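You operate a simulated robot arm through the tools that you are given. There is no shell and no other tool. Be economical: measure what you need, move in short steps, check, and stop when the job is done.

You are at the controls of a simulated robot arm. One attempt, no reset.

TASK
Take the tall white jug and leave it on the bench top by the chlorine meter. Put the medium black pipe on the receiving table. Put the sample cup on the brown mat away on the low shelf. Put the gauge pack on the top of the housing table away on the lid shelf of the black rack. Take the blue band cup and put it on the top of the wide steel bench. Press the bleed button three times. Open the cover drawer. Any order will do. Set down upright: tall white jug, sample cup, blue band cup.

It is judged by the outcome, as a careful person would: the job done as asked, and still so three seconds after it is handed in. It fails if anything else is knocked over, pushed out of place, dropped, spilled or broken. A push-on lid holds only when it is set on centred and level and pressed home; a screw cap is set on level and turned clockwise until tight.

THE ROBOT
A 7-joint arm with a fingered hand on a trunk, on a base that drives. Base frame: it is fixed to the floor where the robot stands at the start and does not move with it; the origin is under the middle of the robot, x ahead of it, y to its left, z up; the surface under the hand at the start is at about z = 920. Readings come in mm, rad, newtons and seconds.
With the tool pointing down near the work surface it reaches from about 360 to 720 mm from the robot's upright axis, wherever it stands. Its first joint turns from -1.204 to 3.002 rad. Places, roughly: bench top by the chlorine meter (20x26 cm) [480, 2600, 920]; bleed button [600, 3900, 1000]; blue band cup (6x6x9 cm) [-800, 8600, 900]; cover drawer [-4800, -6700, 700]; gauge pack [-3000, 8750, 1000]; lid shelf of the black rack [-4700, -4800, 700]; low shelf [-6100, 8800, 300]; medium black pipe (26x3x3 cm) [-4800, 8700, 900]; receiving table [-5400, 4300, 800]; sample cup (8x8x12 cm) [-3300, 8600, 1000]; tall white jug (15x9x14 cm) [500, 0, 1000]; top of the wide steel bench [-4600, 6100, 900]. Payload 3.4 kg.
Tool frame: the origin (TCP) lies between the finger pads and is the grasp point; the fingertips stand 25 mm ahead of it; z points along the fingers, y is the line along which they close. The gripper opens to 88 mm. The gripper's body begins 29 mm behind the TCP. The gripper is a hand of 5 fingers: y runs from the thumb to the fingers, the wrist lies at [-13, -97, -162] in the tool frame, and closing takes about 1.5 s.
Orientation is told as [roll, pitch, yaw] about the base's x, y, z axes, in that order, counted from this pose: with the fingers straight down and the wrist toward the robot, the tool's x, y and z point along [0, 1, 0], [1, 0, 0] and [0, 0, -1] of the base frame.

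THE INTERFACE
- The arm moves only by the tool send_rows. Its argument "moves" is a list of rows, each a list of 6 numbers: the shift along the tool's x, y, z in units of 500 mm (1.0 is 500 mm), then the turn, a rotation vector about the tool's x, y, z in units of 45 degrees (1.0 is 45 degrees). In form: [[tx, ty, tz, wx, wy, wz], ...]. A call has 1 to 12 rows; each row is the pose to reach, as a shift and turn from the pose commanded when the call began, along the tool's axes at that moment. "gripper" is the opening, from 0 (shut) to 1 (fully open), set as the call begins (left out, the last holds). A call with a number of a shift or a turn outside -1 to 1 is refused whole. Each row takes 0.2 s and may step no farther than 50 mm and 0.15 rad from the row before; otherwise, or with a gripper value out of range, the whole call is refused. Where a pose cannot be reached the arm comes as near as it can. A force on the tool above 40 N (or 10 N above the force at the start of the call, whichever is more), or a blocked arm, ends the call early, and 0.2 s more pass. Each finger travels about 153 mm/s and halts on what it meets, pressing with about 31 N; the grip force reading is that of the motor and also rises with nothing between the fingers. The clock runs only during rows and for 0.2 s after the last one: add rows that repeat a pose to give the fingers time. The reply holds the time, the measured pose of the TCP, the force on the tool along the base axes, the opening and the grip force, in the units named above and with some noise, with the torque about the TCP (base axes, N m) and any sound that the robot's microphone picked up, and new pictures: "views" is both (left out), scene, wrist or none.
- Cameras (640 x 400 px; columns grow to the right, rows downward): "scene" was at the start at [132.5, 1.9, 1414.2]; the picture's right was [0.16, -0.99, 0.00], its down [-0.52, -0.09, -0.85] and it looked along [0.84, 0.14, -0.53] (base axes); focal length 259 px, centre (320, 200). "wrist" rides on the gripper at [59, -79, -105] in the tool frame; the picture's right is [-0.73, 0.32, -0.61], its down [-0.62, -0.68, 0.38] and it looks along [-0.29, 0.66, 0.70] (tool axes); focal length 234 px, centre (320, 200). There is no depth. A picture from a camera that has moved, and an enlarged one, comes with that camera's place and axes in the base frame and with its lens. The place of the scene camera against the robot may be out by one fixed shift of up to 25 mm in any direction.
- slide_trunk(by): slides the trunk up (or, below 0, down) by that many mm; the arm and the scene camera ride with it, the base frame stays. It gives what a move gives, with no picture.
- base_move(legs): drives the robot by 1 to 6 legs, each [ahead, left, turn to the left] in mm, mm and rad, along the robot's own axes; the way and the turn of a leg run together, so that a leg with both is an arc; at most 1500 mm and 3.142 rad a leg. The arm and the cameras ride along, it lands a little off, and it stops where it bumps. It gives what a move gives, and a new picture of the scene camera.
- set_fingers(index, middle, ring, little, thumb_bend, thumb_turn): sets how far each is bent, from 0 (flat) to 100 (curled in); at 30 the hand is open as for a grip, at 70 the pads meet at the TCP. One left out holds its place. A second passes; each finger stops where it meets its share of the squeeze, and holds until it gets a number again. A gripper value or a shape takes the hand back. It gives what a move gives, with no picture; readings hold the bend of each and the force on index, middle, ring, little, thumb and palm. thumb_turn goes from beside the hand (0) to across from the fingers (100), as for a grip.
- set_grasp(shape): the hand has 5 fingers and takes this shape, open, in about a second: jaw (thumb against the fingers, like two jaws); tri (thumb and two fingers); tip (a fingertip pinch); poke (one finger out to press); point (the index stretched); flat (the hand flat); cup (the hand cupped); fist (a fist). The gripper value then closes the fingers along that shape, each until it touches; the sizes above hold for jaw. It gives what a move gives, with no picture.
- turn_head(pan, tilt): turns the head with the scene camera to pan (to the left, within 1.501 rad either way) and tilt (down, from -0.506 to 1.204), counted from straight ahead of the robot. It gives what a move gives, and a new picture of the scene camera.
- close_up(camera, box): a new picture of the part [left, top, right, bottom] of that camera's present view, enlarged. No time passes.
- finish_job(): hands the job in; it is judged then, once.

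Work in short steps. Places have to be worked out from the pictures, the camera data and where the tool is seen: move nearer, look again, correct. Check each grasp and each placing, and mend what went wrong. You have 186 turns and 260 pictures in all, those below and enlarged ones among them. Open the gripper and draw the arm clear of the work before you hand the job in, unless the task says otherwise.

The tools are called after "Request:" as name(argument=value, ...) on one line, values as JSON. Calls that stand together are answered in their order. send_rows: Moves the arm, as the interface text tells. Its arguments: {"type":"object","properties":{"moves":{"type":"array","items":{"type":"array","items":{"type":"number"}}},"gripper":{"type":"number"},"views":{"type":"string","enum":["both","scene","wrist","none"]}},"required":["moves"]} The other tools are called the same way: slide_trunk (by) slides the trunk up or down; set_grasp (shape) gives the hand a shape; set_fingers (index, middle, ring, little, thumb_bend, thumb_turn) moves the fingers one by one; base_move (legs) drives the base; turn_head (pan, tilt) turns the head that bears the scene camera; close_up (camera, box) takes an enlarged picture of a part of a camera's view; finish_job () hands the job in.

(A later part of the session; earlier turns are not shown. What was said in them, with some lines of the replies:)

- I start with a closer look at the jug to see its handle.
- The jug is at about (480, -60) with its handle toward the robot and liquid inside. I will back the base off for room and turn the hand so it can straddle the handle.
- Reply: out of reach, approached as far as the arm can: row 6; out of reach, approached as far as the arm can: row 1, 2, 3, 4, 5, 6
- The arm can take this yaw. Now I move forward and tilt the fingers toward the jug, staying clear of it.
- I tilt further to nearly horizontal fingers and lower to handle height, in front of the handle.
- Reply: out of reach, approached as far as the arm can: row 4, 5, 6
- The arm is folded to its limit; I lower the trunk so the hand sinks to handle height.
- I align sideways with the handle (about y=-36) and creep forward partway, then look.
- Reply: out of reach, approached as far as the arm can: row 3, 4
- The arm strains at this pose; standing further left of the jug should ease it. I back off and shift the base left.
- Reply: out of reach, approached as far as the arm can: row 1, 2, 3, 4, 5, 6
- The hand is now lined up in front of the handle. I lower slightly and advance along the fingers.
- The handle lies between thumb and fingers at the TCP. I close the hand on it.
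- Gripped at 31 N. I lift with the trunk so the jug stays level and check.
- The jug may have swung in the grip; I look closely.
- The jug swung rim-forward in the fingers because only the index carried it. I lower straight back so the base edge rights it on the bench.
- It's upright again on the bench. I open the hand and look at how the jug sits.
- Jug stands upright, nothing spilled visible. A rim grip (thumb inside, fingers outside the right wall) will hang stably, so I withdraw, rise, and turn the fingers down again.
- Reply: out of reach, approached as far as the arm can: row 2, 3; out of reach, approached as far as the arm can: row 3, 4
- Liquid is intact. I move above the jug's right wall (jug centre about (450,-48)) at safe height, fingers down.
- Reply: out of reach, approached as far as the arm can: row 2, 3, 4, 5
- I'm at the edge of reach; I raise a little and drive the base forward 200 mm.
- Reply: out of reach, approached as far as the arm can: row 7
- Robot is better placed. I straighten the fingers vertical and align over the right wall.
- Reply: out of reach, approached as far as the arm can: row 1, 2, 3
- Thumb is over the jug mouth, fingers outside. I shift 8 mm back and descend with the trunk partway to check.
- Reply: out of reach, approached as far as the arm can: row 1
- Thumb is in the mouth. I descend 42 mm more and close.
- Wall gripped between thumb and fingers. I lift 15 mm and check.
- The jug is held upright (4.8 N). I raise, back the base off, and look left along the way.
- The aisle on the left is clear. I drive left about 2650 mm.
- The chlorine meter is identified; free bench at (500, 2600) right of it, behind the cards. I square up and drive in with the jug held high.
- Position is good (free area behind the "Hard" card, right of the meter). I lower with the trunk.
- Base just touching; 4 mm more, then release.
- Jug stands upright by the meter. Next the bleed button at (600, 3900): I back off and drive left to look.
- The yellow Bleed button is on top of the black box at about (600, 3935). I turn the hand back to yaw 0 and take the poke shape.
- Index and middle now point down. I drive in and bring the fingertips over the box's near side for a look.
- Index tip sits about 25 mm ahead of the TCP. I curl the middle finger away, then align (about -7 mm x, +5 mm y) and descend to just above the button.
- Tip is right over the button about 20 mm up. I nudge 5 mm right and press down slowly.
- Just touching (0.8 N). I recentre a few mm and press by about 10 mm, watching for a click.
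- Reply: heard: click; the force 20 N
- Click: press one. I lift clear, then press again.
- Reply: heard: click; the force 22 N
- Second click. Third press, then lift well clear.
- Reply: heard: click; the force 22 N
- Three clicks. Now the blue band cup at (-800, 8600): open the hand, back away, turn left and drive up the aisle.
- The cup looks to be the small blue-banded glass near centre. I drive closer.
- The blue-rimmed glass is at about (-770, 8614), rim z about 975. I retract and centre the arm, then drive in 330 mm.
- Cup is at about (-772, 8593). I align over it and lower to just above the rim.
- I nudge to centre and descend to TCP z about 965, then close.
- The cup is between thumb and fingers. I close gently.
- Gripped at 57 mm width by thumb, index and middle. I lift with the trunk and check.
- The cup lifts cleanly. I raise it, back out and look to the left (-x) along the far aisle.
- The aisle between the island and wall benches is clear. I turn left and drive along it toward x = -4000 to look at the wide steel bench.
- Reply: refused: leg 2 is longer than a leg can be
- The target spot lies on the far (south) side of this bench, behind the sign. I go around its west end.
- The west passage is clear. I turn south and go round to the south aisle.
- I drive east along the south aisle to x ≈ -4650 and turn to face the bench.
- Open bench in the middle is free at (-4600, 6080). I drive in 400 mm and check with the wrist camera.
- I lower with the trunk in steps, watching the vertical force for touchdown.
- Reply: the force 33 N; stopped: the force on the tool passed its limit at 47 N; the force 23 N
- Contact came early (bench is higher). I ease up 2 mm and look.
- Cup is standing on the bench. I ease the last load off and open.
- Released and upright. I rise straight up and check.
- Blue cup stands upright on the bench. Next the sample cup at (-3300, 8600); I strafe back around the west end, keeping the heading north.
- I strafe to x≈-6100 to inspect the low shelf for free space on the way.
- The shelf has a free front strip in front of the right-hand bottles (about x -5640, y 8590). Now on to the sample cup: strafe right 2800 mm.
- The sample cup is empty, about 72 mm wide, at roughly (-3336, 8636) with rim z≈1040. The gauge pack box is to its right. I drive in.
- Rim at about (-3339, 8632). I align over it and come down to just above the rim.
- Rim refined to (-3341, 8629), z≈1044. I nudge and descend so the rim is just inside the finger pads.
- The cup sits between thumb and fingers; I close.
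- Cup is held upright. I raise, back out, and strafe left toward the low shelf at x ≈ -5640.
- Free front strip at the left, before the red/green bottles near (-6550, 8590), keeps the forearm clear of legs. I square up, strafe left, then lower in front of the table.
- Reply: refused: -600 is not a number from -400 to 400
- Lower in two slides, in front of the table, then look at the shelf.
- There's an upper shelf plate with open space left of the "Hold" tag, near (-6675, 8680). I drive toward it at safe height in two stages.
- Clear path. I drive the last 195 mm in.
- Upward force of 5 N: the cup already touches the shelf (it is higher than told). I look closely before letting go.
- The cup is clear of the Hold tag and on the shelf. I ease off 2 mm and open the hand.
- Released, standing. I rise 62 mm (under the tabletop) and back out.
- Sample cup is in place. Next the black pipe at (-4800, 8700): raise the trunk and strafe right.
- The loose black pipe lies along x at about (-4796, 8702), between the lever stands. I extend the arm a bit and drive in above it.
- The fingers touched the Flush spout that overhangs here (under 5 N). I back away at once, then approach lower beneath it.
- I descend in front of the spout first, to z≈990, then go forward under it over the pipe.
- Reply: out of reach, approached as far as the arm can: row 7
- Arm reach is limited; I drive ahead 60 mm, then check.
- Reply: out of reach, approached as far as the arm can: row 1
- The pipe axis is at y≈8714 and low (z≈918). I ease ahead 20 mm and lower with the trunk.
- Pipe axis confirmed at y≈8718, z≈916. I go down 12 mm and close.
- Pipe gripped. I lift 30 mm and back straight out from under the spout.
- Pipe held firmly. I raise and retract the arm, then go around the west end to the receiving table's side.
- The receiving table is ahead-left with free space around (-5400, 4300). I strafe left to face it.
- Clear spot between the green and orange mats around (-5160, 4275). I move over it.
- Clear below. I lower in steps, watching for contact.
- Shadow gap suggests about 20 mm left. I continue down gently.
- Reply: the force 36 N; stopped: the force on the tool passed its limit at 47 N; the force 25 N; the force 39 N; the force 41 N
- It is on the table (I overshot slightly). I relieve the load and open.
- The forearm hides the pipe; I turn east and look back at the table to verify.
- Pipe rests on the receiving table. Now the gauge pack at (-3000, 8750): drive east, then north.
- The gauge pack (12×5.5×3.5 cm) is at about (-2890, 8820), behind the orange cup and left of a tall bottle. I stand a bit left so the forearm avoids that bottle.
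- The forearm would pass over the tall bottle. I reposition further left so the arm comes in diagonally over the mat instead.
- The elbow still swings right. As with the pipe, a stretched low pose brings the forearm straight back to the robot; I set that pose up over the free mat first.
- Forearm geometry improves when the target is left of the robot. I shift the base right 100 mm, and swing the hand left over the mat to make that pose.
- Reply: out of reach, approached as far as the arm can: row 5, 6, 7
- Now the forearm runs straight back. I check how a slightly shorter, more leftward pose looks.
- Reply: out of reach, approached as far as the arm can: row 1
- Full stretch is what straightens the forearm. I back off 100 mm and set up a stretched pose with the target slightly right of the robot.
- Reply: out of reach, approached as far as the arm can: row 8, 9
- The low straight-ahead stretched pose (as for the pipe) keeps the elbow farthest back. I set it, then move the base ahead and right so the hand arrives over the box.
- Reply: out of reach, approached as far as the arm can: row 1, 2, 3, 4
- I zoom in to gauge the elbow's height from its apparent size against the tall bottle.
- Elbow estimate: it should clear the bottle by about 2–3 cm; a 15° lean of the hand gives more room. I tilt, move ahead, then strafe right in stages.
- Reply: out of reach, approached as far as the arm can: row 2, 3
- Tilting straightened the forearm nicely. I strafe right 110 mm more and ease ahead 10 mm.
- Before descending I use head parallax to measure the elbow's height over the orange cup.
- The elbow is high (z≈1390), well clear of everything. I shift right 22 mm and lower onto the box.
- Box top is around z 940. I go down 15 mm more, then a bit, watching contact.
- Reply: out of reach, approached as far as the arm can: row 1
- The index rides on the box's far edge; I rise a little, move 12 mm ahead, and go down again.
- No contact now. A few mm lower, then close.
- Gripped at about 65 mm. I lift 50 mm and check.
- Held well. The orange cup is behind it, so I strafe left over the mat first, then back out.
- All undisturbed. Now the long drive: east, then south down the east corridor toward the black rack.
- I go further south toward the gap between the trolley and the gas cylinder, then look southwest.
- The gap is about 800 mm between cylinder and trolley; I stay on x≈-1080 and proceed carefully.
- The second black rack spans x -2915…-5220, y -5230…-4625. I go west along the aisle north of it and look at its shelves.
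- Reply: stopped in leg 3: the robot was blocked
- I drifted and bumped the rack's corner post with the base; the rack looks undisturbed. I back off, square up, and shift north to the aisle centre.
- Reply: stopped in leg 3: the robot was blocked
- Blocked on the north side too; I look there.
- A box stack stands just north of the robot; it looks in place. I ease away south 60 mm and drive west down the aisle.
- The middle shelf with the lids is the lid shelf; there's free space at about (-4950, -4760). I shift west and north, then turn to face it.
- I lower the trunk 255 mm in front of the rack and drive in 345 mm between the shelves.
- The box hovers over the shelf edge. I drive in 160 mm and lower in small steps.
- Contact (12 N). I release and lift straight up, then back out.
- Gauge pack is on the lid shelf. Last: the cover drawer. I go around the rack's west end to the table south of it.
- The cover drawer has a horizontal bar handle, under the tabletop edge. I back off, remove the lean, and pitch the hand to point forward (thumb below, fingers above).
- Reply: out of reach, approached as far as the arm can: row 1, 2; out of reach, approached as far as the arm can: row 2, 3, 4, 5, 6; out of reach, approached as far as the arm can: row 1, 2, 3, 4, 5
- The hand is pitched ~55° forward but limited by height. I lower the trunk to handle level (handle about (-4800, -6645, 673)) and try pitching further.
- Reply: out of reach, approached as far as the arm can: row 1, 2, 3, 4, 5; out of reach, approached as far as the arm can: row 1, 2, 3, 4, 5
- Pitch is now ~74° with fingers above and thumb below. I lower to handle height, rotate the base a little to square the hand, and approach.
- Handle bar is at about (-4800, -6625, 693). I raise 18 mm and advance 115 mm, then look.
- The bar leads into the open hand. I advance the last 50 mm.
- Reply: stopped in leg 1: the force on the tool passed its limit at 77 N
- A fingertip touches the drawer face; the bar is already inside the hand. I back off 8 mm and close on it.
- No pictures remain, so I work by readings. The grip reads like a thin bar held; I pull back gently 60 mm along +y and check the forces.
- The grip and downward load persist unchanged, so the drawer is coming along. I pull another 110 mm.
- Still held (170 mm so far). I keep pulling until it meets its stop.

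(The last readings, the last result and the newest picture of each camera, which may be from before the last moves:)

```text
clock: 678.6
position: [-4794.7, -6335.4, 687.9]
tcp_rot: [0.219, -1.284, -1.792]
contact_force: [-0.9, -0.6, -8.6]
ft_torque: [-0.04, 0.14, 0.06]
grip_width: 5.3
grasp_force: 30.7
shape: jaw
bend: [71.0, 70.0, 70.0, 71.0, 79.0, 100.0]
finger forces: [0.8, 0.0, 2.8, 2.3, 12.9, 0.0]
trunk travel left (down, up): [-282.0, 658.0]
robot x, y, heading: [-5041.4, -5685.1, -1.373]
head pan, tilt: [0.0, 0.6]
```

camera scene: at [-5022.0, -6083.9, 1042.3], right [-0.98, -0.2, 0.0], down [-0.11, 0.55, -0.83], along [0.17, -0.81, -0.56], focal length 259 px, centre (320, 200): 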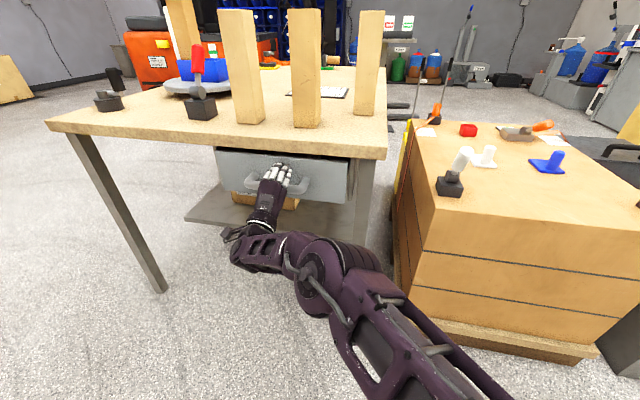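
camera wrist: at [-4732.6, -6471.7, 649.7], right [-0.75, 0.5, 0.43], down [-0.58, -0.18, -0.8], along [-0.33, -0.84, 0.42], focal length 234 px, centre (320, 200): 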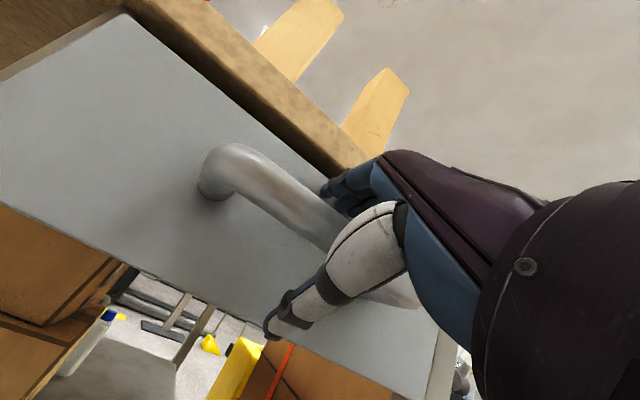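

Request:
base_move(legs=[[-49, 10, 0]])

```text
clock: 679.5
position: [-4798.5, -6302.3, 686.4]
tcp_rot: [0.204, -1.276, -1.779]
contact_force: [7.4, -13.0, -1.6]
ft_torque: [0.02, 0.18, 0.12]
grip_width: 5.5
grasp_force: 31.6
shape: jaw
bend: [71.0, 70.0, 70.0, 57.0, 79.0, 100.0]
finger forces: [7.0, 1.7, 4.6, 3.3, 13.6, 0.0]
trunk travel left (down, up): [-282.0, 658.0]
robot x, y, heading: [-5046.1, -5648.0, -1.363]
head pan, tilt: [0.0, 0.6]
stopped in leg 1: the force on the tool passed its limit at 60 N (the readings are from after the stop); the commanded pose is now the measured one
```

The drawer reached its stop about 285 mm open. I open the hand and check it is free before backing away.

Request:
send_rows(moves=[[0, 0, 0, 0, 0, 0], [0, 0, 0, 0, 0, 0], [0, 0, 0, 0, 0, 0], [0, 0, 0, 0, 0, 0], [0, 0, 0, 0, 0, 0], [0, 0, 0, 0, 0, 0]], gripper=1, views="none")

```text
clock: 680.9
position: [-4798.2, -6299.7, 689.4]
tcp_rot: [0.214, -1.281, -1.79]
contact_force: [0.2, -0.5, -0.3]
ft_torque: [0.03, 0.05, 0.0]
grip_width: 87.7
grasp_force: 0.1
shape: jaw
bend: [30.0, 30.0, 30.0, 30.0, 30.0, 98.0]
finger forces: [0.0, 0.0, 0.1, 0.0, 0.0, 0.0]
trunk travel left (down, up): [-282.0, 658.0]
robot x, y, heading: [-5043.0, -5646.5, -1.37]
head pan, tilt: [0.0, 0.6]
no pictures are left
```

Hand is free. I back the hand straight out 140 mm along +y.

Request:
base_move(legs=[[-137, 29, 0]])

```text
clock: 682.2
position: [-4797.3, -6158.3, 689.9]
tcp_rot: [0.215, -1.282, -1.787]
contact_force: [0.4, 0.5, 0.6]
ft_torque: [-0.02, 0.0, 0.01]
grip_width: 87.6
grasp_force: 0.0
shape: jaw
bend: [30.0, 30.0, 30.0, 30.0, 30.0, 98.0]
finger forces: [0.1, 0.0, 0.1, 0.0, 0.0, 0.0]
trunk travel left (down, up): [-282.0, 658.0]
robot x, y, heading: [-5043.5, -5503.1, -1.366]
head pan, tilt: [0.0, 0.6]
```

The hand is open and clear of the work, so I hand the job in.

Request:
finish_job()

```text
The job is handed in.
```

I handed the job in with all seven tasks done, though I confirmed the cover drawer opening from force readings alone because the pictures had run out.

- **Tall white jug:** it stands upright by the chlorine meter. On the first lift it tilted about 40° in the grip, so I set it down and re-gripped it. I saw no spill.
- **Bleed button:** pressed three times, with a click heard each time.
- **Blue band cup:** it stands upright on the wide steel bench. I pressed it onto the bench with up to 47 N while setting it down; it looked fine afterwards.
- **Sample cup:** it stands upright on the low shelf, left of the "Hold" tag.
- **Medium black pipe:** it lies on the receiving table between the green and orange mats.
- **Gauge pack:** it sits on the lid shelf of the black rack.
- **Cover drawer:** pulled out about 285 mm until it met its stop.

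Along the way the hand touched the Flush spout lightly (about 5 N), and the base bumped a rack post and the box stack by the racks. None of these looked moved in the pictures.
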